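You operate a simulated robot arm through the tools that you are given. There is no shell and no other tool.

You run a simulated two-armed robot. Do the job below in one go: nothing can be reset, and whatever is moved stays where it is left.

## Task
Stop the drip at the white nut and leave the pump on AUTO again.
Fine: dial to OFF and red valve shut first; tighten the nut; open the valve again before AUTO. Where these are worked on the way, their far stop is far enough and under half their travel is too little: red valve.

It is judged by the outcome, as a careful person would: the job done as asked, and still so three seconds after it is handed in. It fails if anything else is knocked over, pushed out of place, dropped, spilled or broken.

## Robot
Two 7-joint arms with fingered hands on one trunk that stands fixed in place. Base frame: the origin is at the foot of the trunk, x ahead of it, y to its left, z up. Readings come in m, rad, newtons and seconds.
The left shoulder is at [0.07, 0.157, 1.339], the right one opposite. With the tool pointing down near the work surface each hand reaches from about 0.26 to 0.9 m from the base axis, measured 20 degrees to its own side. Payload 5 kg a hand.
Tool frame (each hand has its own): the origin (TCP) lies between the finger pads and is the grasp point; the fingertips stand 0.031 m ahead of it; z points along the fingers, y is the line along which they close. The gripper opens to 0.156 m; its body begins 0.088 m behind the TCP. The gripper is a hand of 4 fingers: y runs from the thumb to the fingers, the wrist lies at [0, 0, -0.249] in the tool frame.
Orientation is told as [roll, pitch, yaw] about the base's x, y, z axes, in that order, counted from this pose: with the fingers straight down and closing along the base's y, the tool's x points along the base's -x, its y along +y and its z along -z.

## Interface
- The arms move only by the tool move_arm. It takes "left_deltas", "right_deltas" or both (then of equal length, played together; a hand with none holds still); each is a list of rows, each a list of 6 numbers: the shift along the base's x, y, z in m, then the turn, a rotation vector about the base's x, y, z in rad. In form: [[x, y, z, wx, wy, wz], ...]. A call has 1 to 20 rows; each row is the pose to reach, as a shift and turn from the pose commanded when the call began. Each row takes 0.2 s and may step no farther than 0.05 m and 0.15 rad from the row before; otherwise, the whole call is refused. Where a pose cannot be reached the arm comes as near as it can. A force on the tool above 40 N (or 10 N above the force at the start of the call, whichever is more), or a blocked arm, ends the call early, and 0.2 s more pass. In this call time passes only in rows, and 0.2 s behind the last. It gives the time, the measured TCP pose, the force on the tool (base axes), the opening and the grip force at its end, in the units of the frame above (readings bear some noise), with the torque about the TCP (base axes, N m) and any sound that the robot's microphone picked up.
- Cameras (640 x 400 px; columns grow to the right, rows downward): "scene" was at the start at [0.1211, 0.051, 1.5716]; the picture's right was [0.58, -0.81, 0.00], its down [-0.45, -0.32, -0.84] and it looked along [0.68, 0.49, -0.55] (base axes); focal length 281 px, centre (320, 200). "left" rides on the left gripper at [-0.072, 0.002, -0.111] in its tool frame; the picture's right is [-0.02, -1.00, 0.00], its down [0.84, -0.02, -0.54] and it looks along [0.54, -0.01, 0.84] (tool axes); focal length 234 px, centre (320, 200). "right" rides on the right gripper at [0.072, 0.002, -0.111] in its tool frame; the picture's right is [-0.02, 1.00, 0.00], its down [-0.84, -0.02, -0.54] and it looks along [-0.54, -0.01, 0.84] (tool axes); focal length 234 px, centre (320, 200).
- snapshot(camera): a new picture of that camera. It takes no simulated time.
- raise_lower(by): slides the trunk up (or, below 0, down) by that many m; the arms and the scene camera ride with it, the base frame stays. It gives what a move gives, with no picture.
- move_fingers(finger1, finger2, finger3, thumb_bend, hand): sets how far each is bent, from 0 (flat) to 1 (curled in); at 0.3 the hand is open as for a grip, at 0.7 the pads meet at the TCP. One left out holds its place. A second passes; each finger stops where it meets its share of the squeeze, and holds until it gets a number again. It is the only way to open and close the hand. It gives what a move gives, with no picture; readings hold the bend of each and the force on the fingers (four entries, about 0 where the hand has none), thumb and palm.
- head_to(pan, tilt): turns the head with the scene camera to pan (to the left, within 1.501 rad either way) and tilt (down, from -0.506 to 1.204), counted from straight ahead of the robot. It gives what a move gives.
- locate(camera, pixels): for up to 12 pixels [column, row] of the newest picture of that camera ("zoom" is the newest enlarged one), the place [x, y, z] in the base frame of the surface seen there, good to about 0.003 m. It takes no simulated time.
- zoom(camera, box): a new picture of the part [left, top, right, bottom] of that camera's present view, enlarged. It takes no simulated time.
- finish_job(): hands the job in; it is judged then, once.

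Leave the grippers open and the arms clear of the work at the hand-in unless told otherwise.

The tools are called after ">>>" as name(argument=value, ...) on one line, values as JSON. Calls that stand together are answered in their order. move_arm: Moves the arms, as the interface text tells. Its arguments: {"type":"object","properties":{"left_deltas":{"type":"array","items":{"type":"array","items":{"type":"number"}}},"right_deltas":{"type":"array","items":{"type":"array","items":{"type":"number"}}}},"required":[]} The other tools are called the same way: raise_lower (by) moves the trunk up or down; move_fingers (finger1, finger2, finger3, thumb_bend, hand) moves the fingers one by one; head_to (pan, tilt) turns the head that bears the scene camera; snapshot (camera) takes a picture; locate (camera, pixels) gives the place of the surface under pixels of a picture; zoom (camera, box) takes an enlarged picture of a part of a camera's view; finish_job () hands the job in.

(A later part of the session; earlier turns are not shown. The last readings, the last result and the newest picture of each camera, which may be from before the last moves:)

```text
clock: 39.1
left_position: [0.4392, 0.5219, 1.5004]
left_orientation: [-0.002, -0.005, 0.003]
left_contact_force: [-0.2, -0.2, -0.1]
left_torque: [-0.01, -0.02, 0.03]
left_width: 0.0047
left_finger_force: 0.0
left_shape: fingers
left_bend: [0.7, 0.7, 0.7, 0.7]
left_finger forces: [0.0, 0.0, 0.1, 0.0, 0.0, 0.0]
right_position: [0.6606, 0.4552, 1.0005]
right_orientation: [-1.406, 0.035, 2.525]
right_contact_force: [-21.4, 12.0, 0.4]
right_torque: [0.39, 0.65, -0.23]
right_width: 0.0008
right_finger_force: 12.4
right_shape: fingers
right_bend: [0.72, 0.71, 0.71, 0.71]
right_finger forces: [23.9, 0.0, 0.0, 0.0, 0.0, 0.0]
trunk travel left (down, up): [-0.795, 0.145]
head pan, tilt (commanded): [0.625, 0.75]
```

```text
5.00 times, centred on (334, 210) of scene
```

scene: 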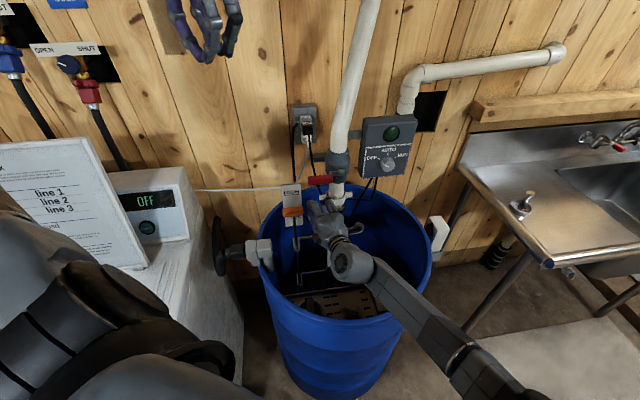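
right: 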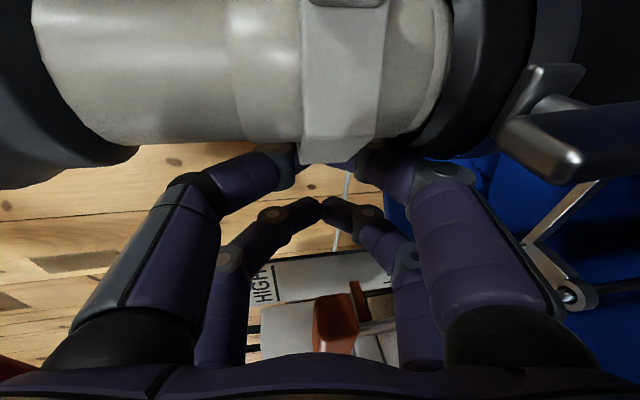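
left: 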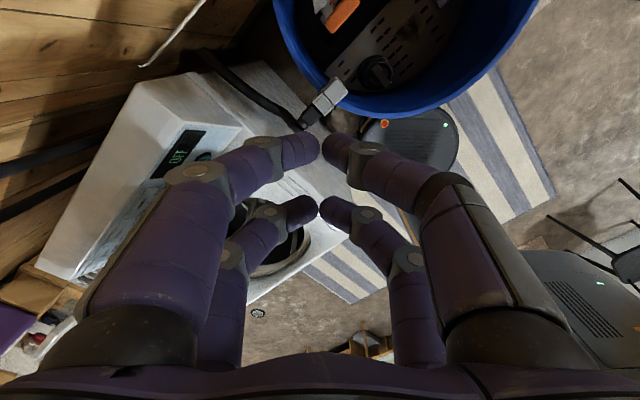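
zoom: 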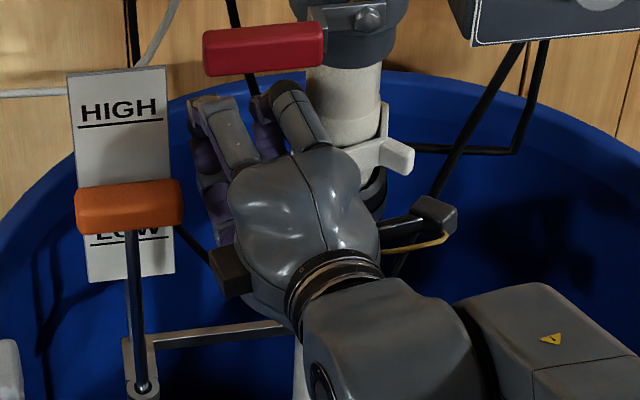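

The force rose to 24 N sideways on finger1: it is rubbing the coupling or the hex, so this push is used up. The wing has turned about 30°. I'll ease left a little and back the hand out along its own axis.

>>> move_arm(right_deltas=[[-0.006, -0.001, 0.001, 0, 0, 0], [-0.0173, -0.0174, 0.002, 0, 0, 0], [-0.0345, -0.042, 0.003, 0, 0, 0], [-0.0575, -0.0747, 0.005, 0, 0, 0], [-0.0805, -0.1075, 0.005, 0, 0, 0]])

>>> snapshot(camera="right")

>>> zoom(camera="scene", box=[270, 170, 398, 250])

```text
clock: 40.3
left_position: [0.443, 0.5172, 1.5021]
left_orientation: [0.001, -0.002, 0.0]
left_contact_force: [-0.7, 0.0, 0.3]
left_torque: [0.02, 0.02, 0.01]
left_width: 0.0043
left_finger_force: 0.0
left_shape: fingers
left_bend: [0.7, 0.7, 0.7, 0.7]
left_finger forces: [0.1, 0.1, 0.1, 0.0, 0.0, 0.0]
right_position: [0.5765, 0.3569, 1.0119]
right_orientation: [-1.413, 0.023, 2.535]
right_contact_force: [-0.1, -0.9, 0.0]
right_torque: [-0.02, 0.0, -0.01]
right_width: 0.001
right_finger_force: 0.1
right_shape: fingers
right_bend: [0.72, 0.71, 0.71, 0.71]
right_finger forces: [0.0, 0.1, 0.1, 0.0, 0.1, 0.0]
trunk travel left (down, up): [-0.795, 0.145]
head pan, tilt (commanded): [0.625, 0.75]
```

```text
taken
```

right: 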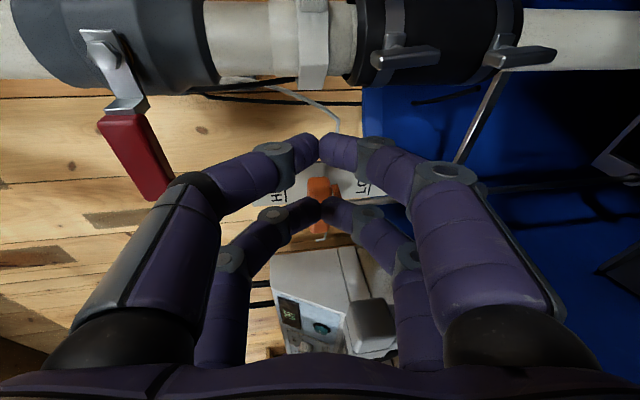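

```text
5.00 times, centred on (334, 210) of scene
```

zoom: 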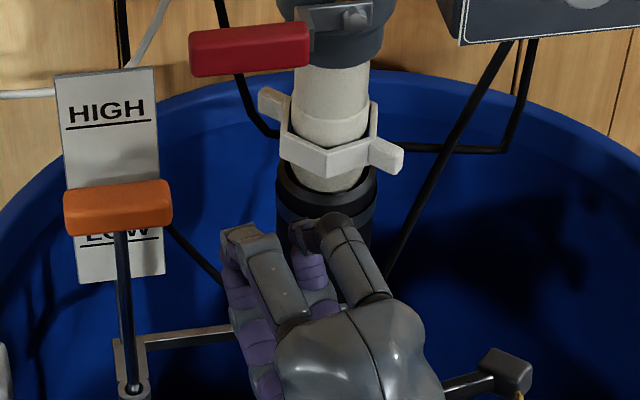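

The nut has clearly turned about 30° clockwise: wings now at (272,104) and (386,156) in the zoom. I'll measure the wings to get the angle and see whether the nut's height has changed.

>>> locate(camera="zoom", pixels=[[386, 152], [398, 155], [272, 104], [262, 100], [330, 160], [375, 145], [330, 148], [335, 100], [395, 165], [300, 145], [360, 160], [283, 110]])

>>> zoom(camera="scene", box=[310, 185, 366, 220])

```text
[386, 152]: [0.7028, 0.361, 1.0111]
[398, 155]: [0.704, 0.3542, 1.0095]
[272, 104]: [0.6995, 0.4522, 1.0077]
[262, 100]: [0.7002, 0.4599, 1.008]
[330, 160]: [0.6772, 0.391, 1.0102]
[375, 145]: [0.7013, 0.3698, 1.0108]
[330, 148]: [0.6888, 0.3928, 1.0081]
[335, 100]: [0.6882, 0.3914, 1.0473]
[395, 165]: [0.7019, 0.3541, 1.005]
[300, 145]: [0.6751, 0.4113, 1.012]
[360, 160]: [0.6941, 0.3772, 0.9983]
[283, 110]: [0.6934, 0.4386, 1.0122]
```

```text
11.43 times, centred on (338, 202) of scene
```

zoom: 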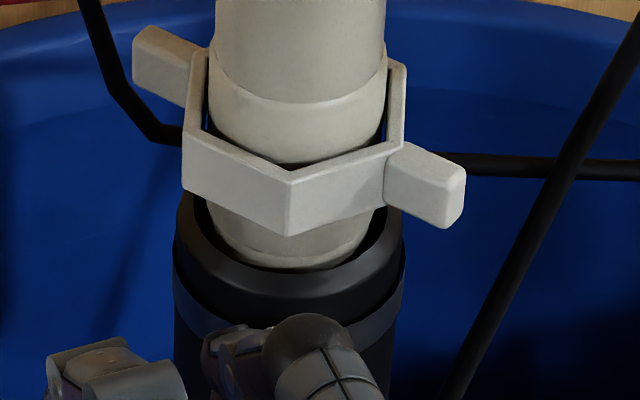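

The wings now lie along the base's y axis, so the nut has turned about 43° clockwise, freely. Next I'll push the wing pointing toward −y (at [0.703, 0.354]) from its right side. First I need to know where the black cables run on that side.

>>> zoom(camera="scene", box=[320, 160, 448, 240])

>>> locate(camera="zoom", pixels=[[250, 60], [220, 110], [190, 165], [160, 225], [288, 60], [270, 115], [250, 148], [190, 146], [205, 30], [300, 40], [135, 150], [120, 60]])

```text
5.00 times, centred on (384, 200) of scene
```

zoom: 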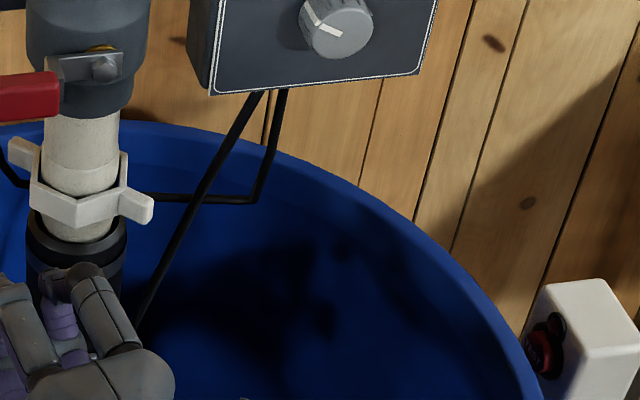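

```text
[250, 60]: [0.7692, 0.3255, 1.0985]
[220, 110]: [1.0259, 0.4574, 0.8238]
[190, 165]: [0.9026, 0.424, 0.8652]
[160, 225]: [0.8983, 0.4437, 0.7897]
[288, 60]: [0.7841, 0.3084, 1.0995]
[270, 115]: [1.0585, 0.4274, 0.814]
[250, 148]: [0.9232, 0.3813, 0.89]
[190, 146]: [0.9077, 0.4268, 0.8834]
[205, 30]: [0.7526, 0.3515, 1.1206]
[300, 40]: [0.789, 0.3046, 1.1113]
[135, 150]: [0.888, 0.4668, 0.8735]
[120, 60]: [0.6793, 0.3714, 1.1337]
```

I'll measure on the cable pixels themselves: the first runs (245,110)→(215,165)→(150,300), the second (281,100)→(258,195)→(170,198).

>>> locate(camera="zoom", pixels=[[253, 100], [237, 130], [219, 160], [200, 196], [175, 250], [150, 300], [281, 100], [272, 150], [262, 185], [235, 200], [170, 197], [135, 207]])

```text
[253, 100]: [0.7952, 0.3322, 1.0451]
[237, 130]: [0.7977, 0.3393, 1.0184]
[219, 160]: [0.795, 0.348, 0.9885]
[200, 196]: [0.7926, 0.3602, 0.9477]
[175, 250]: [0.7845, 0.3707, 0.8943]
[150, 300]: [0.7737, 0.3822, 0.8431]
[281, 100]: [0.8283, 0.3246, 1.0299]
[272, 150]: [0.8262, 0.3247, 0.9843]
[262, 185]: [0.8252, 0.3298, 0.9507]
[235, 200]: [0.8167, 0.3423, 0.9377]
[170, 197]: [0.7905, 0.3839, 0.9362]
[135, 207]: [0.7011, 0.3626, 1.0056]
```

Cable 1 passes at about [0.796, 0.343] at nut height, so I must stay left of it. With the present hand direction I can get the beak's left pair to the right of the wing with about 0.015 m to spare. First I'll back off a bit and cross over in front of the pipe to the right side.

>>> move_arm(right_deltas=[[-0.02, -0.02, -0.002, 0, 0, 0], [0.011, -0.055, -0.004, 0, 0, 0], [0.045, -0.089, -0.006, 0, 0, 0], [0.079, -0.123, -0.006, 0, 0, 0], [0.107, -0.115, -0.006, 0, 0, 0], [0.124, -0.1, -0.006, 0, 0, 0]])

>>> snapshot(camera="right")

>>> zoom(camera="scene", box=[290, 170, 418, 250])

```text
clock: 41.7
left_position: [0.4478, 0.521, 1.498]
left_orientation: [-0.002, 0.002, 0.0]
left_contact_force: [0.4, 1.1, 0.8]
left_torque: [-0.01, 0.01, 0.04]
left_width: 0.0047
left_finger_force: 0.1
left_shape: fingers
left_bend: [0.7, 0.7, 0.7, 0.7]
left_finger forces: [0.0, 0.0, 0.0, 0.0, 0.0, 0.0]
right_position: [0.7013, 0.2562, 1.0015]
right_orientation: [-1.408, 0.022, 2.534]
right_contact_force: [-0.2, 0.8, -0.5]
right_torque: [0.04, -0.02, -0.03]
right_width: 0.001
right_finger_force: 0.0
right_shape: fingers
right_bend: [0.72, 0.71, 0.71, 0.71]
right_finger forces: [0.0, 0.1, 0.0, 0.0, 0.0, 0.0]
trunk travel left (down, up): [-0.795, 0.145]
head pan, tilt (commanded): [0.625, 0.75]
```

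```text
taken
```

right: 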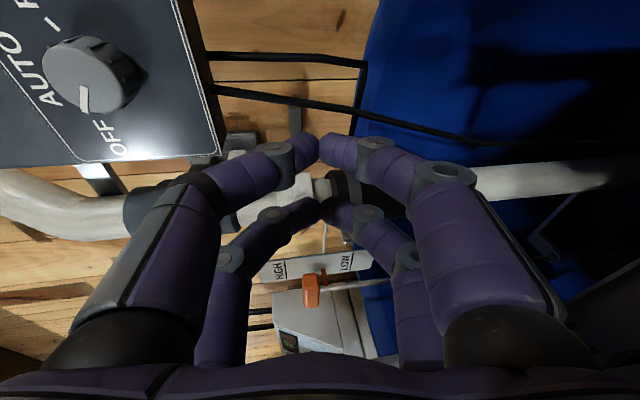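

```text
5.00 times, centred on (354, 210) of scene
```

zoom: 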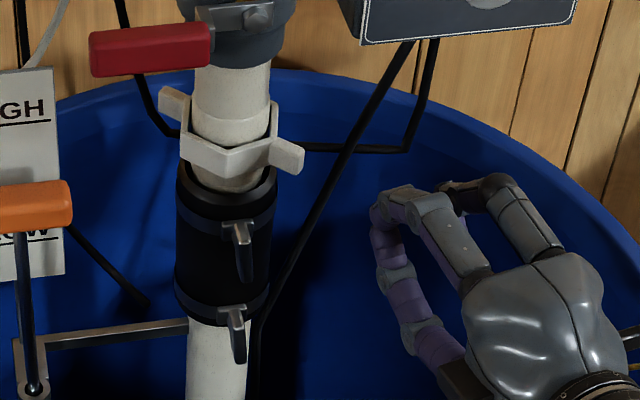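

The hand is right of the pipe. I'll advance along the finger direction in two stages toward the spot just right of the wing.

>>> move_arm(right_deltas=[[0.0142, 0.0203, 0.001, 0, 0, 0], [0.0284, 0.0406, 0.002, 0, 0, 0]])

>>> snapshot(camera="right")

>>> zoom(camera="scene", box=[290, 170, 418, 250])

```text
clock: 42.3
left_position: [0.4476, 0.5211, 1.4976]
left_orientation: [-0.004, 0.001, 0.0]
left_contact_force: [-0.4, -0.2, -0.3]
left_torque: [-0.01, -0.03, -0.03]
left_width: 0.0043
left_finger_force: 0.1
left_shape: fingers
left_bend: [0.7, 0.7, 0.7, 0.7]
left_finger forces: [0.1, 0.0, 0.0, 0.0, 0.0, 0.0]
right_position: [0.73, 0.2987, 1.0039]
right_orientation: [-1.406, 0.025, 2.534]
right_contact_force: [0.5, 0.8, -1.2]
right_torque: [0.02, 0.0, 0.01]
right_width: 0.0011
right_finger_force: 0.1
right_shape: fingers
right_bend: [0.72, 0.71, 0.71, 0.71]
right_finger forces: [0.1, 0.0, 0.0, 0.1, 0.1, 0.0]
trunk travel left (down, up): [-0.795, 0.145]
head pan, tilt (commanded): [0.625, 0.75]
```

```text
taken
```

right: 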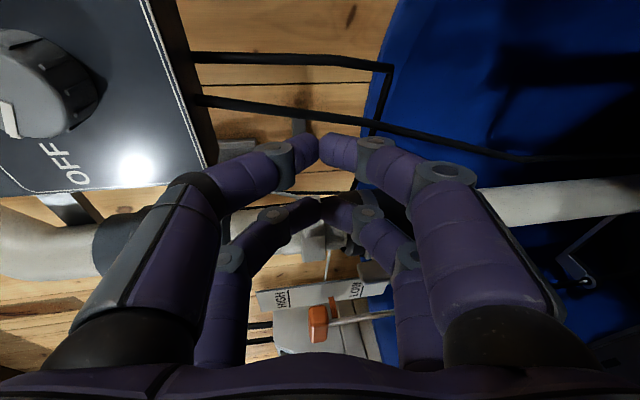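

```text
5.00 times, centred on (354, 210) of scene
```

zoom: 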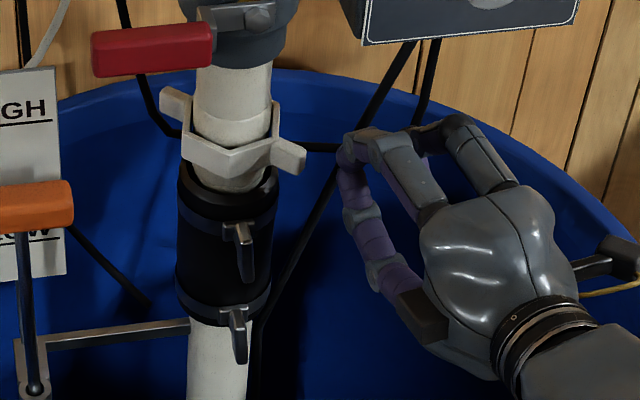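

The left pair's tips are just short of and right of the wing. I'll go in the rest of the way, ending right beside the wing.

>>> move_arm(right_deltas=[[0.006, 0.0145, 0.001, 0, 0, 0], [0.01, 0.0295, 0.001, 0, 0, 0]])

>>> snapshot(camera="right")

>>> zoom(camera="scene", box=[300, 180, 396, 240])

```text
clock: 42.9
left_position: [0.4478, 0.5221, 1.4981]
left_orientation: [-0.003, 0.0, 0.001]
left_contact_force: [0.0, 0.7, -0.3]
left_torque: [-0.1, -0.01, 0.0]
left_width: 0.0044
left_finger_force: 0.0
left_shape: fingers
left_bend: [0.7, 0.7, 0.7, 0.7]
left_finger forces: [0.0, 0.0, 0.0, 0.0, 0.1, 0.0]
right_position: [0.7402, 0.3304, 1.0051]
right_orientation: [-1.407, 0.024, 2.534]
right_contact_force: [0.3, -0.1, -0.5]
right_torque: [-0.01, 0.0, -0.01]
right_width: 0.001
right_finger_force: 0.1
right_shape: fingers
right_bend: [0.72, 0.71, 0.71, 0.71]
right_finger forces: [0.0, 0.1, 0.0, 0.0, 0.1, 0.0]
trunk travel left (down, up): [-0.795, 0.145]
head pan, tilt (commanded): [0.625, 0.75]
```

```text
taken
```

right: 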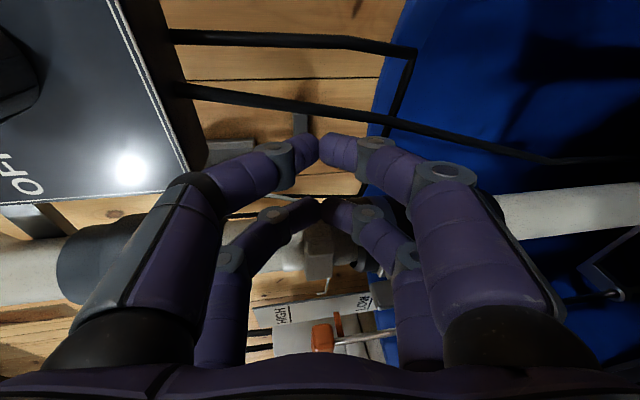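

```text
6.67 times, centred on (348, 210) of scene
```

zoom: 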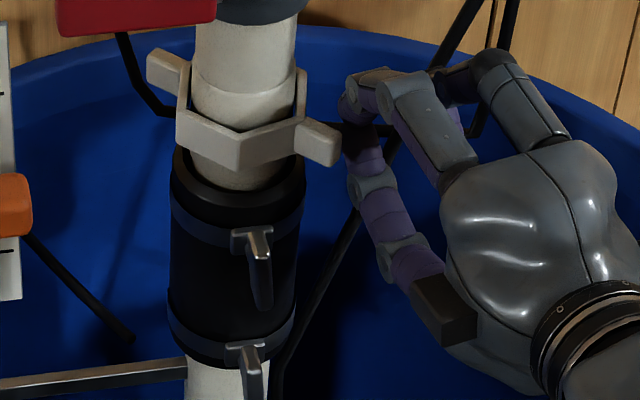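

The left pair's tip sits right of the wing (at (360,130) versus the wing at (320,140)). I'll sweep it left along an arc around the pipe, pushing the wing clockwise.

>>> move_arm(right_deltas=[[-0.01, -0.0006, 0.002, 0, 0, 0], [-0.0197, -0.0011, 0.003, 0, 0, 0], [-0.024, -0.0015, 0.003, 0, 0, 0], [-0.0283, -0.0018, 0.003, 0, 0, 0], [-0.0326, -0.0015, 0.003, 0, 0, 0], [-0.037, -0.001, 0.003, 0, 0, 0]])

>>> snapshot(camera="right")

>>> zoom(camera="scene", box=[300, 180, 396, 240])

```text
clock: 44.3
left_position: [0.4451, 0.5175, 1.4994]
left_orientation: [-0.001, 0.0, 0.0]
left_contact_force: [0.4, -1.0, 0.8]
left_torque: [-0.03, -0.02, 0.0]
left_width: 0.0045
left_finger_force: 0.1
left_shape: fingers
left_bend: [0.7, 0.7, 0.7, 0.7]
left_finger forces: [0.1, 0.1, 0.0, 0.0, 0.0, 0.1]
right_position: [0.702, 0.3244, 1.0089]
right_orientation: [-1.41, 0.022, 2.533]
right_contact_force: [-0.2, 0.6, 0.0]
right_torque: [-0.01, -0.03, -0.03]
right_width: 0.001
right_finger_force: 0.2
right_shape: fingers
right_bend: [0.72, 0.71, 0.71, 0.71]
right_finger forces: [0.1, 0.0, 0.1, 0.0, 0.0, 0.1]
trunk travel left (down, up): [-0.795, 0.145]
head pan, tilt (commanded): [0.625, 0.75]
```

```text
taken
```

right: 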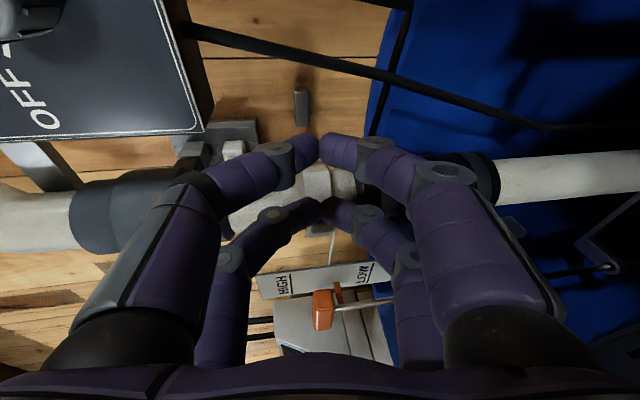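

```text
6.67 times, centred on (348, 210) of scene
```

zoom: 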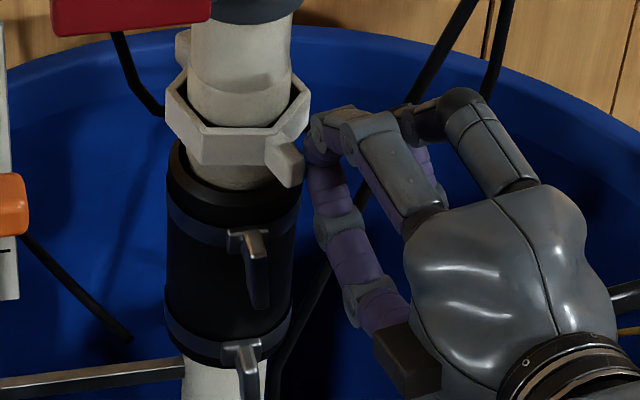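

It turns readily: the wing has moved to (285,165) and no residual force. I'll carry on along the arc to the left.

>>> move_arm(right_deltas=[[-0.0072, 0.0053, 0, 0, 0, 0], [-0.0151, 0.009, 0, 0, 0, 0], [-0.0222, 0.014, 0, 0, 0, 0], [-0.0284, 0.0201, 0, 0, 0, 0]])

>>> snapshot(camera="right")

>>> zoom(camera="scene", box=[300, 180, 396, 240])

```text
clock: 45.4
left_position: [0.4436, 0.5181, 1.4996]
left_orientation: [-0.002, -0.001, 0.006]
left_contact_force: [-0.4, -0.3, 0.4]
left_torque: [-0.02, -0.03, -0.03]
left_width: 0.0047
left_finger_force: 0.0
left_shape: fingers
left_bend: [0.7, 0.7, 0.7, 0.7]
left_finger forces: [0.0, 0.0, 0.0, 0.0, 0.1, 0.0]
right_position: [0.688, 0.3345, 1.0092]
right_orientation: [-1.411, 0.029, 2.511]
right_contact_force: [18.5, -15.7, 0.3]
right_torque: [-0.07, -0.03, -0.5]
right_width: 0.0011
right_finger_force: 13.6
right_shape: fingers
right_bend: [0.72, 0.71, 0.72, 0.71]
right_finger forces: [0.0, 9.6, 17.7, 0.0, 0.0, 0.0]
trunk travel left (down, up): [-0.795, 0.145]
head pan, tilt (commanded): [0.625, 0.75]
stopped in row 4 (right hand): the force on the tool passed its limit at 42 N (the readings are from after the stop); the commanded pose is now the measured one
```

```text
taken
```

right: 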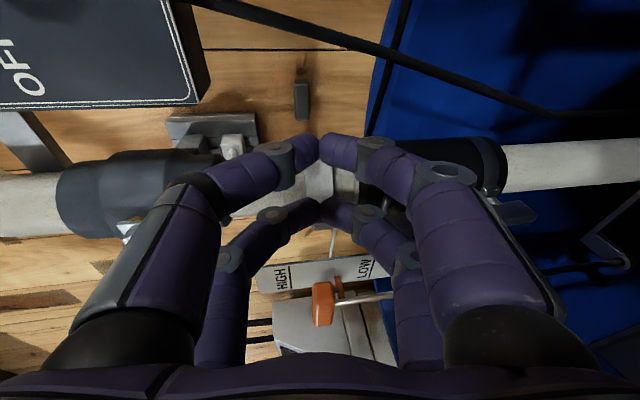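

```text
6.67 times, centred on (348, 210) of scene
```

zoom: 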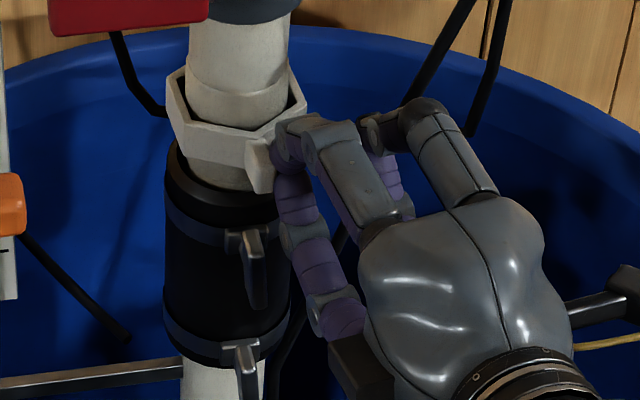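

The nut came up hard: 42 N on the wing, directed along its turning direction, after about 90° in all. That feels like a tight stop. I'll ease the finger off to the right and back out, then look at the nut.

>>> move_arm(right_deltas=[[0.01, -0.008, 0, 0, 0, 0], [0.006, -0.0275, 0, 0, 0, 0], [-0.0075, -0.055, 0, 0, 0, 0], [-0.024, -0.085, 0, 0, 0, 0], [-0.035, -0.125, 0.01, 0, 0, 0]])

>>> zoom(camera="scene", box=[300, 180, 396, 240])

>>> locate(camera="zoom", pixels=[[262, 165], [260, 180], [275, 150], [185, 75], [220, 145], [200, 135], [295, 110], [250, 150], [245, 60], [270, 185], [175, 105], [235, 165]])

>>> snapshot(camera="right")

```text
clock: 46.6
left_position: [0.4425, 0.5185, 1.5016]
left_orientation: [0.0, -0.002, 0.004]
left_contact_force: [1.3, -0.5, 0.0]
left_torque: [0.03, -0.01, -0.02]
left_width: 0.0046
left_finger_force: 0.1
left_shape: fingers
left_bend: [0.7, 0.7, 0.7, 0.7]
left_finger forces: [0.0, 0.1, 0.1, 0.1, 0.0, 0.0]
right_position: [0.6454, 0.2149, 1.0196]
right_orientation: [-1.413, 0.026, 2.524]
right_contact_force: [-0.9, 0.2, 0.0]
right_torque: [0.02, 0.04, -0.04]
right_width: 0.001
right_finger_force: 0.0
right_shape: fingers
right_bend: [0.72, 0.71, 0.71, 0.71]
right_finger forces: [0.0, 0.0, 0.1, 0.1, 0.0, 0.0]
trunk travel left (down, up): [-0.795, 0.145]
head pan, tilt (commanded): [0.625, 0.75]
```

```text
6.67 times, centred on (348, 210) of scene
```

zoom: 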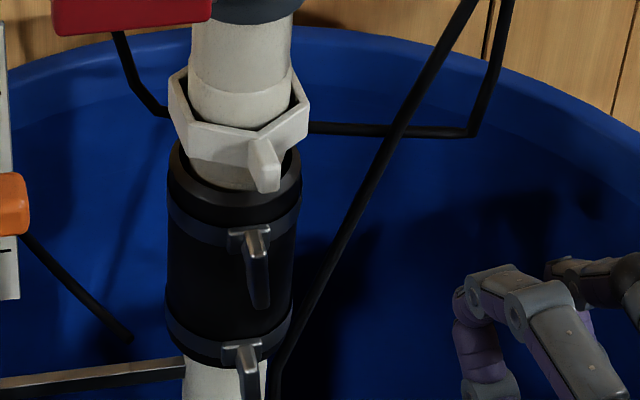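

```text
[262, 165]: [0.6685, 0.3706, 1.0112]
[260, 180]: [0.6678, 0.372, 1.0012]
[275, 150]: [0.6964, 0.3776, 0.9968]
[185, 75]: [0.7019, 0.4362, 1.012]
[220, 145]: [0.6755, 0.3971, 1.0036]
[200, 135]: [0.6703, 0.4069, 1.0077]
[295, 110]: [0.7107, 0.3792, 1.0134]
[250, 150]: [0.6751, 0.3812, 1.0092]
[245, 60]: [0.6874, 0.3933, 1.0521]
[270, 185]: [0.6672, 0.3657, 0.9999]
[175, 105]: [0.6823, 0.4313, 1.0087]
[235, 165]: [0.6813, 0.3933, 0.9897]
```

```text
taken
```

right: 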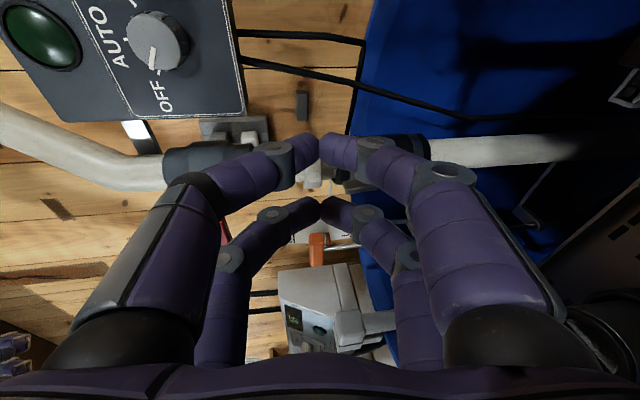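

The wing now points straight out from the wall: 90° turned, against a firm stop. To learn whether it is tight I'll reopen the red valve now and look for water. First I'll open the fingers and bring the hand back in front of the lever, upright fork, level.

>>> move_fingers(hand="right", finger1=0.52, finger2=0.52, finger3=0.52, thumb_bend=0.52)

>>> move_arm(right_deltas=[[-0.027, 0.0163, 0.0232, 0.0278, -0.0168, -0.0335], [-0.054, 0.0327, 0.0464, 0.0556, -0.0336, -0.067], [-0.081, 0.049, 0.0696, 0.0834, -0.0504, -0.1006], [-0.108, 0.0654, 0.0928, 0.1112, -0.0672, -0.1341], [-0.135, 0.0817, 0.116, 0.139, -0.084, -0.1676]])

>>> snapshot(camera="right")

>>> snapshot(camera="scene")

```text
clock: 47.6
left_position: [0.4446, 0.5207, 1.5]
left_orientation: [0.0, 0.001, 0.003]
left_contact_force: [0.1, 0.1, 0.8]
left_torque: [-0.01, 0.0, 0.02]
left_width: 0.0045
left_finger_force: 0.1
left_shape: fingers
left_bend: [0.7, 0.7, 0.7, 0.7]
left_finger forces: [0.0, 0.0, 0.0, 0.1, 0.0, 0.0]
right_position: [0.648, 0.2149, 1.0176]
right_orientation: [-1.408, 0.026, 2.522]
right_contact_force: [-0.2, -1.1, 0.0]
right_torque: [-0.01, 0.01, 0.02]
right_width: 0.0725
right_finger_force: 0.0
right_shape: fingers
right_bend: [0.52, 0.52, 0.52, 0.52]
right_finger forces: [0.0, 0.0, 0.0, 0.0, 0.1, 0.0]
trunk travel left (down, up): [-0.795, 0.145]
head pan, tilt (commanded): [0.625, 0.75]
```

```text
clock: 48.8
left_position: [0.4432, 0.5206, 1.5003]
left_orientation: [-0.001, -0.002, 0.005]
left_contact_force: [-0.2, -0.4, -0.6]
left_torque: [0.01, -0.03, 0.0]
left_width: 0.0045
left_finger_force: 0.1
left_shape: fingers
left_bend: [0.7, 0.7, 0.7, 0.7]
left_finger forces: [0.0, 0.0, 0.0, 0.1, 0.0, 0.0]
right_position: [0.5106, 0.2969, 1.1341]
right_orientation: [-1.571, 0.002, 2.351]
right_contact_force: [0.6, 0.0, 0.2]
right_torque: [-0.01, 0.01, -0.05]
right_width: 0.0726
right_finger_force: 0.2
right_shape: fingers
right_bend: [0.52, 0.52, 0.52, 0.52]
right_finger forces: [0.0, 0.0, 0.0, 0.0, 0.0, 0.1]
trunk travel left (down, up): [-0.795, 0.145]
head pan, tilt (commanded): [0.625, 0.75]
```

```text
taken
```

right: 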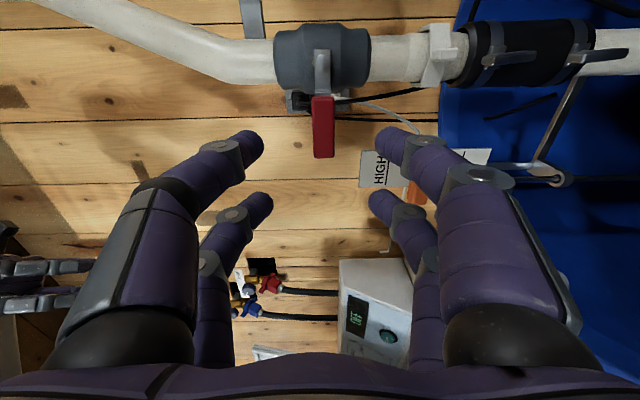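

```text
taken
```

scene: 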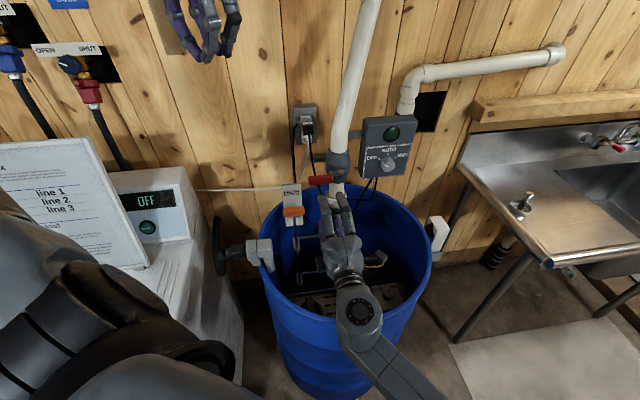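

The lever (323,127) is again centred between the fingers. I'll advance 0.137 m straight in.

>>> move_arm(right_deltas=[[0.032, 0.033, 0.0005, 0, 0, 0], [0.064, 0.065, 0.001, 0, 0, 0], [0.082, 0.083, 0.001, 0, 0, 0], [0.096, 0.0975, 0.001, 0, 0, 0]])

>>> snapshot(camera="right")

```text
clock: 49.8
left_position: [0.4454, 0.5203, 1.5006]
left_orientation: [0.001, 0.001, 0.003]
left_contact_force: [-0.4, 0.3, 0.2]
left_torque: [-0.03, 0.03, 0.01]
left_width: 0.0047
left_finger_force: 0.0
left_shape: fingers
left_bend: [0.7, 0.7, 0.7, 0.7]
left_finger forces: [0.0, 0.0, 0.0, 0.0, 0.0, 0.0]
right_position: [0.6081, 0.3928, 1.1365]
right_orientation: [-1.569, 0.0, 2.35]
right_contact_force: [0.1, 0.2, -0.6]
right_torque: [0.04, -0.01, 0.03]
right_width: 0.0726
right_finger_force: 0.0
right_shape: fingers
right_bend: [0.52, 0.52, 0.52, 0.52]
right_finger forces: [0.0, 0.0, 0.1, 0.0, 0.0, 0.0]
trunk travel left (down, up): [-0.795, 0.145]
head pan, tilt (commanded): [0.625, 0.75]
```

```text
taken
```

right: 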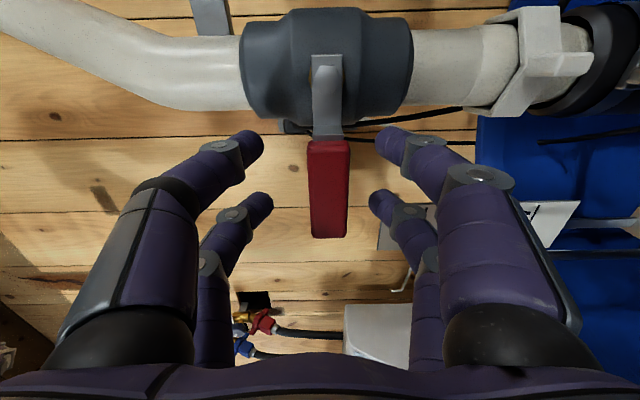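

The lever lies between the fingers. I'll close on it.

>>> move_fingers(hand="right", finger1=0.72, finger2=0.72, finger3=0.72, thumb_bend=0.72)

>>> snapshot(camera="right")

```text
clock: 50.8
left_position: [0.445, 0.5206, 1.4999]
left_orientation: [-0.002, 0.001, 0.002]
left_contact_force: [0.0, 0.1, 0.3]
left_torque: [0.01, -0.03, 0.01]
left_width: 0.0043
left_finger_force: 0.1
left_shape: fingers
left_bend: [0.7, 0.7, 0.7, 0.7]
left_finger forces: [0.0, 0.0, 0.0, 0.1, 0.0, 0.0]
right_position: [0.6086, 0.3943, 1.1349]
right_orientation: [-1.569, -0.001, 2.353]
right_contact_force: [3.7, 6.5, -1.4]
right_torque: [-0.08, 0.02, 0.01]
right_width: 0.0241
right_finger_force: 16.1
right_shape: fingers
right_bend: [0.63, 0.64, 0.65, 0.68]
right_finger forces: [8.7, 8.2, 6.8, 0.0, 8.8, 0.1]
trunk travel left (down, up): [-0.795, 0.145]
head pan, tilt (commanded): [0.625, 0.75]
```

```text
taken
```

right: 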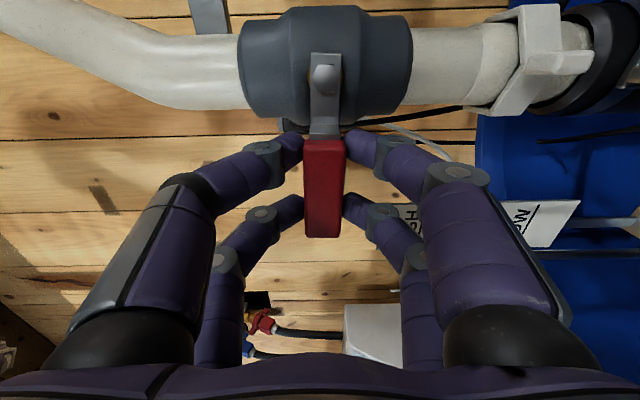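

The grip is firm (16 N). I'll swing the lever back up around its bolt, all the way to vertical.

>>> move_arm(right_deltas=[[0.0004, -0.0004, 0.0083, 0.099, 0.099, 0], [0.0016, -0.0016, 0.0164, 0.198, 0.198, 0], [0.0036, -0.0036, 0.0242, 0.297, 0.297, 0], [0.0064, -0.0064, 0.0315, 0.396, 0.396, 0], [0.0098, -0.0098, 0.0382, 0.495, 0.495, 0], [0.0139, -0.0139, 0.0442, 0.594, 0.594, 0], [0.0186, -0.0186, 0.0492, 0.693, 0.693, 0], [0.0237, -0.0237, 0.0534, 0.792, 0.792, 0], [0.0291, -0.0291, 0.0565, 0.891, 0.891, 0], [0.0348, -0.0348, 0.0584, 0.99, 0.99, 0], [0.0385, -0.0385, 0.0591, 1.0536, 1.0536, 0], [0.0419, -0.0419, 0.0593, 1.11, 1.11, 0]])

>>> snapshot(camera="right")

>>> zoom(camera="scene", box=[280, 130, 408, 250])

```text
clock: 53.4
left_position: [0.4445, 0.5232, 1.4981]
left_orientation: [-0.002, -0.001, 0.004]
left_contact_force: [-0.1, -0.1, 0.3]
left_torque: [-0.03, 0.0, -0.04]
left_width: 0.0046
left_finger_force: 0.0
left_shape: fingers
left_bend: [0.7, 0.7, 0.7, 0.7]
left_finger forces: [0.1, 0.0, 0.1, 0.0, 0.0, 0.0]
right_position: [0.6534, 0.3486, 1.1908]
right_orientation: [-0.929, -1.552, 1.708]
right_contact_force: [-9.9, 5.5, -27.8]
right_torque: [-0.78, 0.25, 0.41]
right_width: 0.0239
right_finger_force: 17.5
right_shape: fingers
right_bend: [0.61, 0.61, 0.66, 0.69]
right_finger forces: [10.5, 11.6, 4.6, 0.1, 7.3, 0.0]
trunk travel left (down, up): [-0.795, 0.145]
head pan, tilt (commanded): [0.625, 0.75]
```

```text
taken
```

right: 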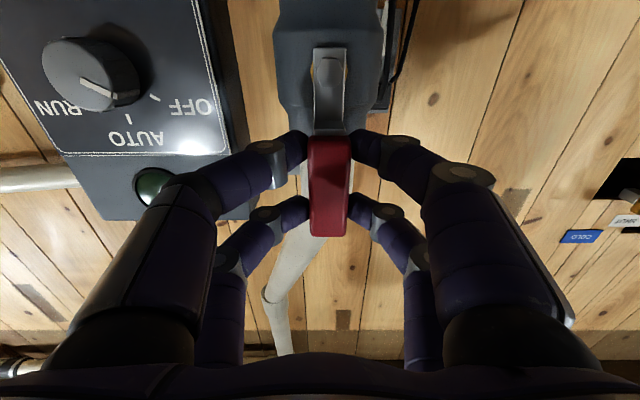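

```text
3.33 times, centred on (344, 190) of scene
```

zoom: 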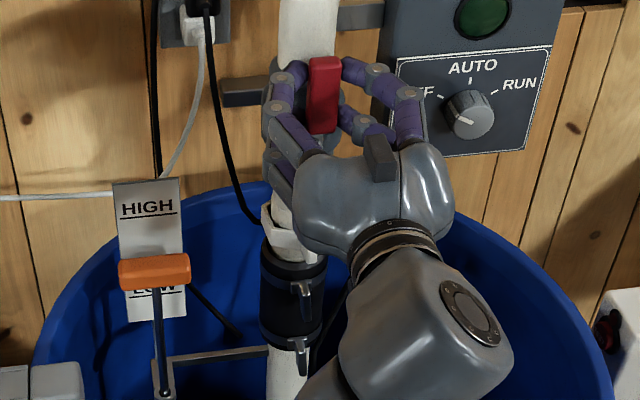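

The lever stands upright again, and I see no water on the coupling at (290,300) so far. I'll release the lever and back off for a clear look.

>>> move_fingers(hand="right", finger1=0.5, finger2=0.5, finger3=0.5, thumb_bend=0.5)

>>> move_arm(right_deltas=[[-0.02, -0.02, 0, 0, 0, 0], [-0.045, -0.045, 0, 0, 0, 0], [-0.065, -0.065, 0, 0, 0, 0]])

>>> snapshot(camera="right")

>>> zoom(camera="scene", box=[300, 180, 396, 240])

```text
clock: 54.4
left_position: [0.4435, 0.5169, 1.501]
left_orientation: [0.0, 0.001, 0.003]
left_contact_force: [-0.3, 0.3, 0.2]
left_torque: [0.01, -0.02, 0.0]
left_width: 0.0045
left_finger_force: 0.0
left_shape: fingers
left_bend: [0.7, 0.7, 0.7, 0.7]
left_finger forces: [0.2, 0.0, 0.0, 0.1, 0.2, 0.1]
right_position: [0.6531, 0.3454, 1.1931]
right_orientation: [-1.079, -1.555, 1.858]
right_contact_force: [0.1, -0.1, 0.2]
right_torque: [0.04, -0.01, 0.04]
right_width: 0.0805
right_finger_force: 0.1
right_shape: fingers
right_bend: [0.5, 0.5, 0.5, 0.5]
right_finger forces: [0.0, 0.1, 0.1, 0.1, 0.1, 0.0]
trunk travel left (down, up): [-0.795, 0.145]
head pan, tilt (commanded): [0.625, 0.75]
```

```text
clock: 55.2
left_position: [0.4442, 0.519, 1.4996]
left_orientation: [-0.002, -0.001, 0.004]
left_contact_force: [-0.1, -0.5, 0.4]
left_torque: [0.05, 0.02, 0.01]
left_width: 0.0047
left_finger_force: 0.1
left_shape: fingers
left_bend: [0.7, 0.7, 0.7, 0.7]
left_finger forces: [0.0, 0.0, 0.0, 0.0, 0.0, 0.1]
right_position: [0.5843, 0.2876, 1.1942]
right_orientation: [0.213, -1.568, 0.575]
right_contact_force: [0.0, -0.3, 0.5]
right_torque: [-0.02, 0.0, -0.01]
right_width: 0.0809
right_finger_force: 0.0
right_shape: fingers
right_bend: [0.5, 0.5, 0.5, 0.5]
right_finger forces: [0.1, 0.0, 0.1, 0.1, 0.1, 0.0]
trunk travel left (down, up): [-0.795, 0.145]
head pan, tilt (commanded): [0.625, 0.75]
```

```text
taken
```

right: 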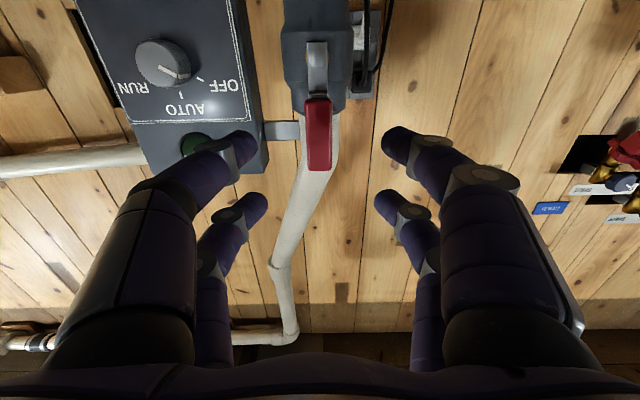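

```text
6.67 times, centred on (348, 210) of scene
```

zoom: 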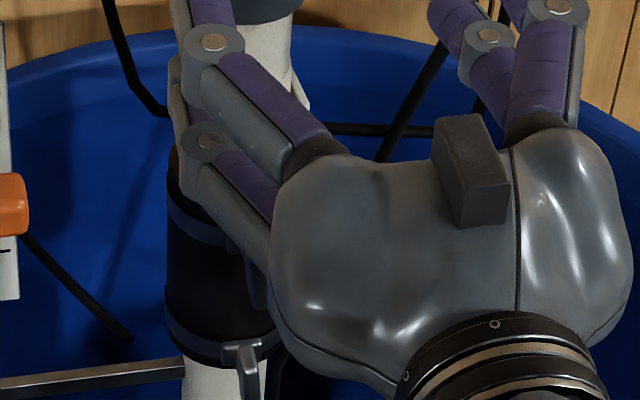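

The lever is upright (open). The hand hides the nut from the head, so I'll move it over to the dial's staging point, rolled 60° as before, and then look at the nut.

>>> move_arm(right_deltas=[[0.012, -0.0135, -0.0078, -0.0925, -0.0925, 0], [0.024, -0.027, -0.0156, -0.185, -0.185, 0], [0.036, -0.0405, -0.0234, -0.2775, -0.2775, 0], [0.048, -0.054, -0.0312, -0.37, -0.37, 0], [0.06, -0.0675, -0.039, -0.4625, -0.4625, 0], [0.072, -0.081, -0.0468, -0.555, -0.555, 0], [0.084, -0.0945, -0.0546, -0.6475, -0.6475, 0], [0.096, -0.108, -0.0625, -0.74, -0.74, 0]])

>>> snapshot(camera="right")

>>> zoom(camera="scene", box=[290, 150, 418, 250])

>>> zoom(camera="scene", box=[306, 185, 362, 220])

```text
clock: 57.0
left_position: [0.4449, 0.5195, 1.4998]
left_orientation: [-0.001, 0.0, 0.004]
left_contact_force: [0.2, 0.0, -0.1]
left_torque: [0.03, -0.04, -0.01]
left_width: 0.0045
left_finger_force: 0.1
left_shape: fingers
left_bend: [0.7, 0.7, 0.7, 0.7]
left_finger forces: [0.0, 0.1, 0.1, 0.0, 0.1, 0.0]
right_position: [0.6799, 0.1769, 1.1324]
right_orientation: [-1.568, -0.523, 2.351]
right_contact_force: [0.3, 0.6, 1.2]
right_torque: [0.02, -0.01, 0.02]
right_width: 0.0806
right_finger_force: 0.0
right_shape: fingers
right_bend: [0.5, 0.5, 0.5, 0.5]
right_finger forces: [0.0, 0.0, 0.1, 0.1, 0.0, 0.0]
trunk travel left (down, up): [-0.795, 0.145]
head pan, tilt (commanded): [0.625, 0.75]
```

```text
taken
```

right: 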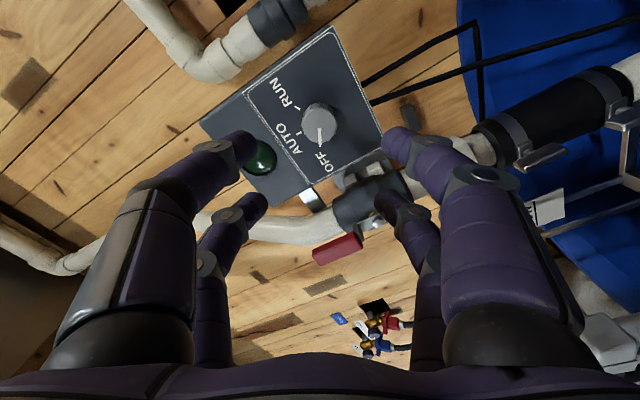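

```text
4.00 times, centred on (354, 200) of scene
```

zoom: 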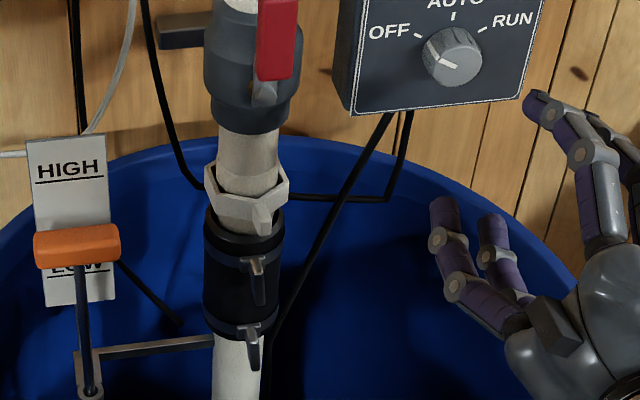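

```text
11.43 times, centred on (334, 202) of scene
```

zoom: 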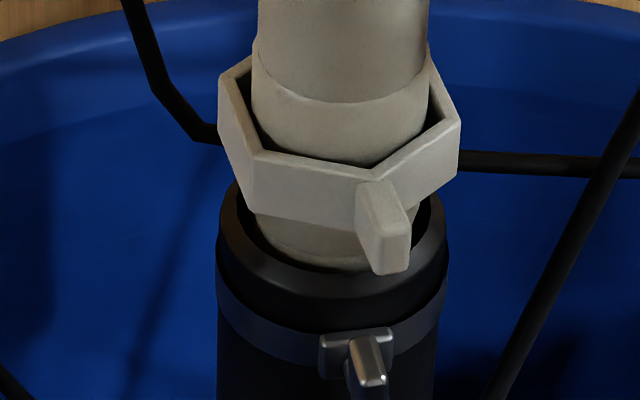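

No water shows at the nut with the valve open; the streams that were there before at this same dial and valve setting are gone. The nut is tight. Now I'll advance to the knob again with the hand rolled 60°.

>>> move_arm(right_deltas=[[0.03, 0.03, 0, 0, 0, 0], [0.06, 0.06, 0, 0, 0, 0], [0.078, 0.079, 0, 0, 0, 0], [0.092, 0.093, 0, 0, 0, 0]])

>>> snapshot(camera="right")

>>> zoom(camera="scene", box=[330, 110, 458, 190])

```text
clock: 58.0
left_position: [0.4425, 0.5186, 1.5016]
left_orientation: [0.0, -0.003, 0.0]
left_contact_force: [-0.1, 0.2, -0.6]
left_torque: [0.0, -0.04, 0.01]
left_width: 0.0045
left_finger_force: 0.0
left_shape: fingers
left_bend: [0.7, 0.7, 0.7, 0.7]
left_finger forces: [0.1, 0.0, 0.0, 0.0, 0.0, 0.0]
right_position: [0.7718, 0.2695, 1.1333]
right_orientation: [-1.566, -0.522, 2.347]
right_contact_force: [-4.5, -4.5, -0.5]
right_torque: [0.05, -0.03, 0.07]
right_width: 0.081
right_finger_force: 3.0
right_shape: fingers
right_bend: [0.5, 0.5, 0.5, 0.5]
right_finger forces: [0.0, 3.1, 3.3, 0.1, 0.0, 0.0]
trunk travel left (down, up): [-0.795, 0.145]
head pan, tilt (commanded): [0.625, 0.75]
```

```text
taken
```

right: 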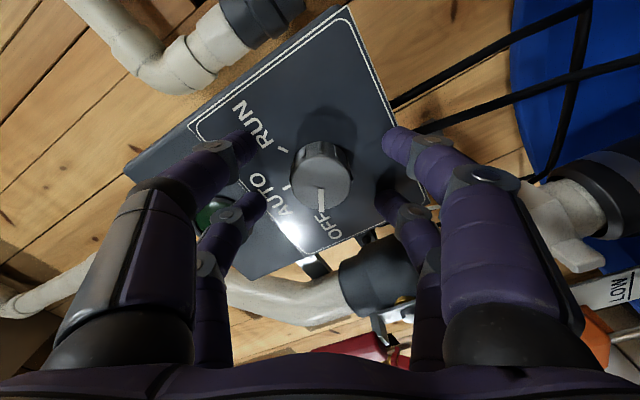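

```text
5.00 times, centred on (394, 150) of scene
```

zoom: 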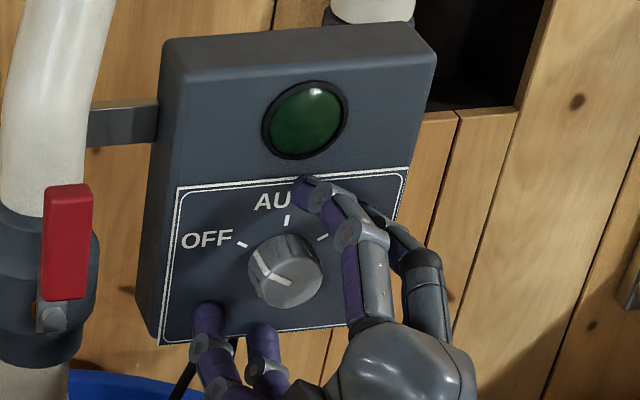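

The fingertips just touch the panel (about 6 N), so I'll back off 3 mm and then close on the knob.

>>> move_arm(right_deltas=[[-0.0025, -0.0025, 0, 0, 0, 0]])

>>> move_fingers(hand="right", finger1=0.62, finger2=0.62, finger3=0.62, thumb_bend=0.62)

>>> move_fingers(hand="right", finger1=0.72, finger2=0.72, finger3=0.72, thumb_bend=0.72)

>>> snapshot(camera="right")

```text
clock: 58.4
left_position: [0.4439, 0.5194, 1.5]
left_orientation: [0.001, 0.0, 0.004]
left_contact_force: [0.1, 0.9, -0.4]
left_torque: [0.02, 0.0, 0.03]
left_width: 0.0043
left_finger_force: 0.1
left_shape: fingers
left_bend: [0.7, 0.7, 0.7, 0.7]
left_finger forces: [0.1, 0.0, 0.1, 0.0, 0.0, 0.0]
right_position: [0.7711, 0.2711, 1.1345]
right_orientation: [-1.566, -0.524, 2.352]
right_contact_force: [0.7, 0.6, -0.1]
right_torque: [0.02, 0.04, -0.02]
right_width: 0.0813
right_finger_force: 0.1
right_shape: fingers
right_bend: [0.5, 0.5, 0.5, 0.5]
right_finger forces: [0.0, 0.1, 0.1, 0.0, 0.1, 0.0]
trunk travel left (down, up): [-0.795, 0.145]
head pan, tilt (commanded): [0.625, 0.75]
```

```text
clock: 59.4
left_position: [0.4437, 0.5185, 1.4998]
left_orientation: [0.0, 0.002, 0.005]
left_contact_force: [0.1, 0.2, 0.3]
left_torque: [0.0, 0.04, 0.0]
left_width: 0.0048
left_finger_force: 0.1
left_shape: fingers
left_bend: [0.7, 0.7, 0.7, 0.7]
left_finger forces: [0.1, 0.0, 0.0, 0.0, 0.0, 0.0]
right_position: [0.7707, 0.2687, 1.1338]
right_orientation: [-1.567, -0.524, 2.353]
right_contact_force: [0.1, 0.1, -0.4]
right_torque: [-0.02, 0.0, 0.03]
right_width: 0.0342
right_finger_force: 0.1
right_shape: fingers
right_bend: [0.62, 0.62, 0.62, 0.62]
right_finger forces: [0.1, 0.0, 0.0, 0.1, 0.0, 0.0]
trunk travel left (down, up): [-0.795, 0.145]
head pan, tilt (commanded): [0.625, 0.75]
```

```text
clock: 60.4
left_position: [0.4449, 0.5192, 1.4992]
left_orientation: [0.001, 0.0, 0.004]
left_contact_force: [0.2, 0.2, 0.0]
left_torque: [-0.05, 0.01, 0.01]
left_width: 0.0045
left_finger_force: 0.1
left_shape: fingers
left_bend: [0.7, 0.7, 0.7, 0.7]
left_finger forces: [0.1, 0.0, 0.0, 0.0, 0.0, 0.1]
right_position: [0.7724, 0.2694, 1.1348]
right_orientation: [-1.568, -0.525, 2.347]
right_contact_force: [5.0, 0.3, -0.7]
right_torque: [-0.03, 0.02, -0.11]
right_width: 0.017
right_finger_force: 11.2
right_shape: fingers
right_bend: [0.65, 0.68, 0.71, 0.69]
right_finger forces: [7.2, 4.4, 3.5, 0.0, 8.1, 0.0]
trunk travel left (down, up): [-0.795, 0.145]
head pan, tilt (commanded): [0.625, 0.75]
```

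```text
taken
```

right: 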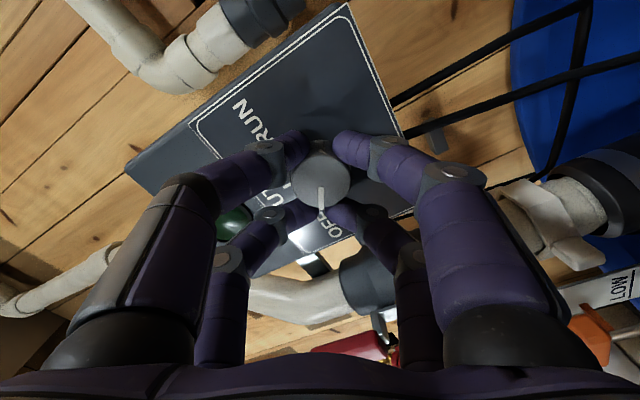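

The knob is gripped (11 N). I'll turn it clockwise 1.047 rad, back to AUTO, in even steps.

>>> move_arm(right_deltas=[[0, 0, 0, 0.0925, 0.0925, 0], [0, 0, 0, 0.185, 0.185, 0], [0, 0, 0, 0.2775, 0.2775, 0], [0, 0, 0, 0.37, 0.37, 0], [0, 0, 0, 0.4625, 0.4625, 0], [0, 0, 0, 0.555, 0.555, 0], [0, 0, 0, 0.6475, 0.6475, 0], [0, 0, 0, 0.74, 0.74, 0]])

>>> snapshot(camera="right")

>>> zoom(camera="scene", box=[330, 110, 458, 190])

```text
clock: 62.2
left_position: [0.4465, 0.5179, 1.5015]
left_orientation: [0.0, 0.001, 0.004]
left_contact_force: [-0.2, 0.8, 0.3]
left_torque: [0.0, -0.01, 0.01]
left_width: 0.0043
left_finger_force: 0.1
left_shape: fingers
left_bend: [0.7, 0.7, 0.7, 0.7]
left_finger forces: [0.0, 0.0, 0.0, 0.0, 0.0, 0.0]
right_position: [0.7711, 0.2689, 1.1334]
right_orientation: [0.421, -1.564, 0.364]
right_contact_force: [9.8, -2.2, 4.3]
right_torque: [0.02, -0.09, -0.22]
right_width: 0.0157
right_finger_force: 12.9
right_shape: fingers
right_bend: [0.66, 0.71, 0.71, 0.68]
right_finger forces: [4.6, 5.4, 7.6, 0.0, 8.2, 0.0]
trunk travel left (down, up): [-0.795, 0.145]
head pan, tilt (commanded): [0.625, 0.75]
```

```text
taken
```

right: 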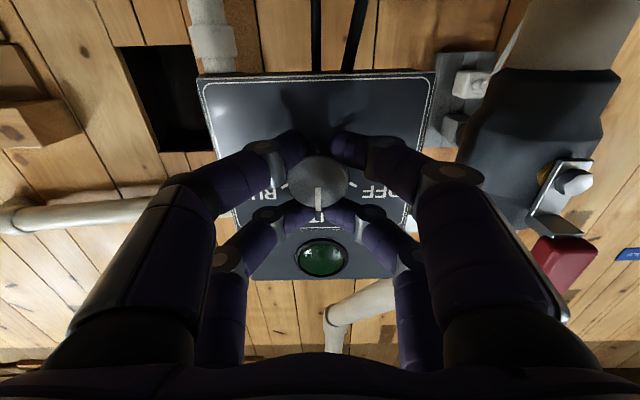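

```text
5.00 times, centred on (394, 150) of scene
```

zoom: 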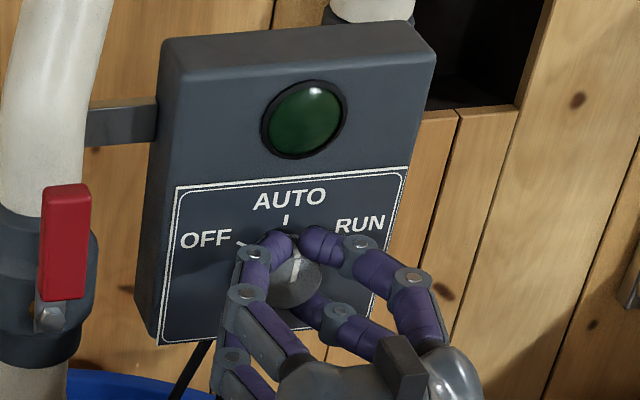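

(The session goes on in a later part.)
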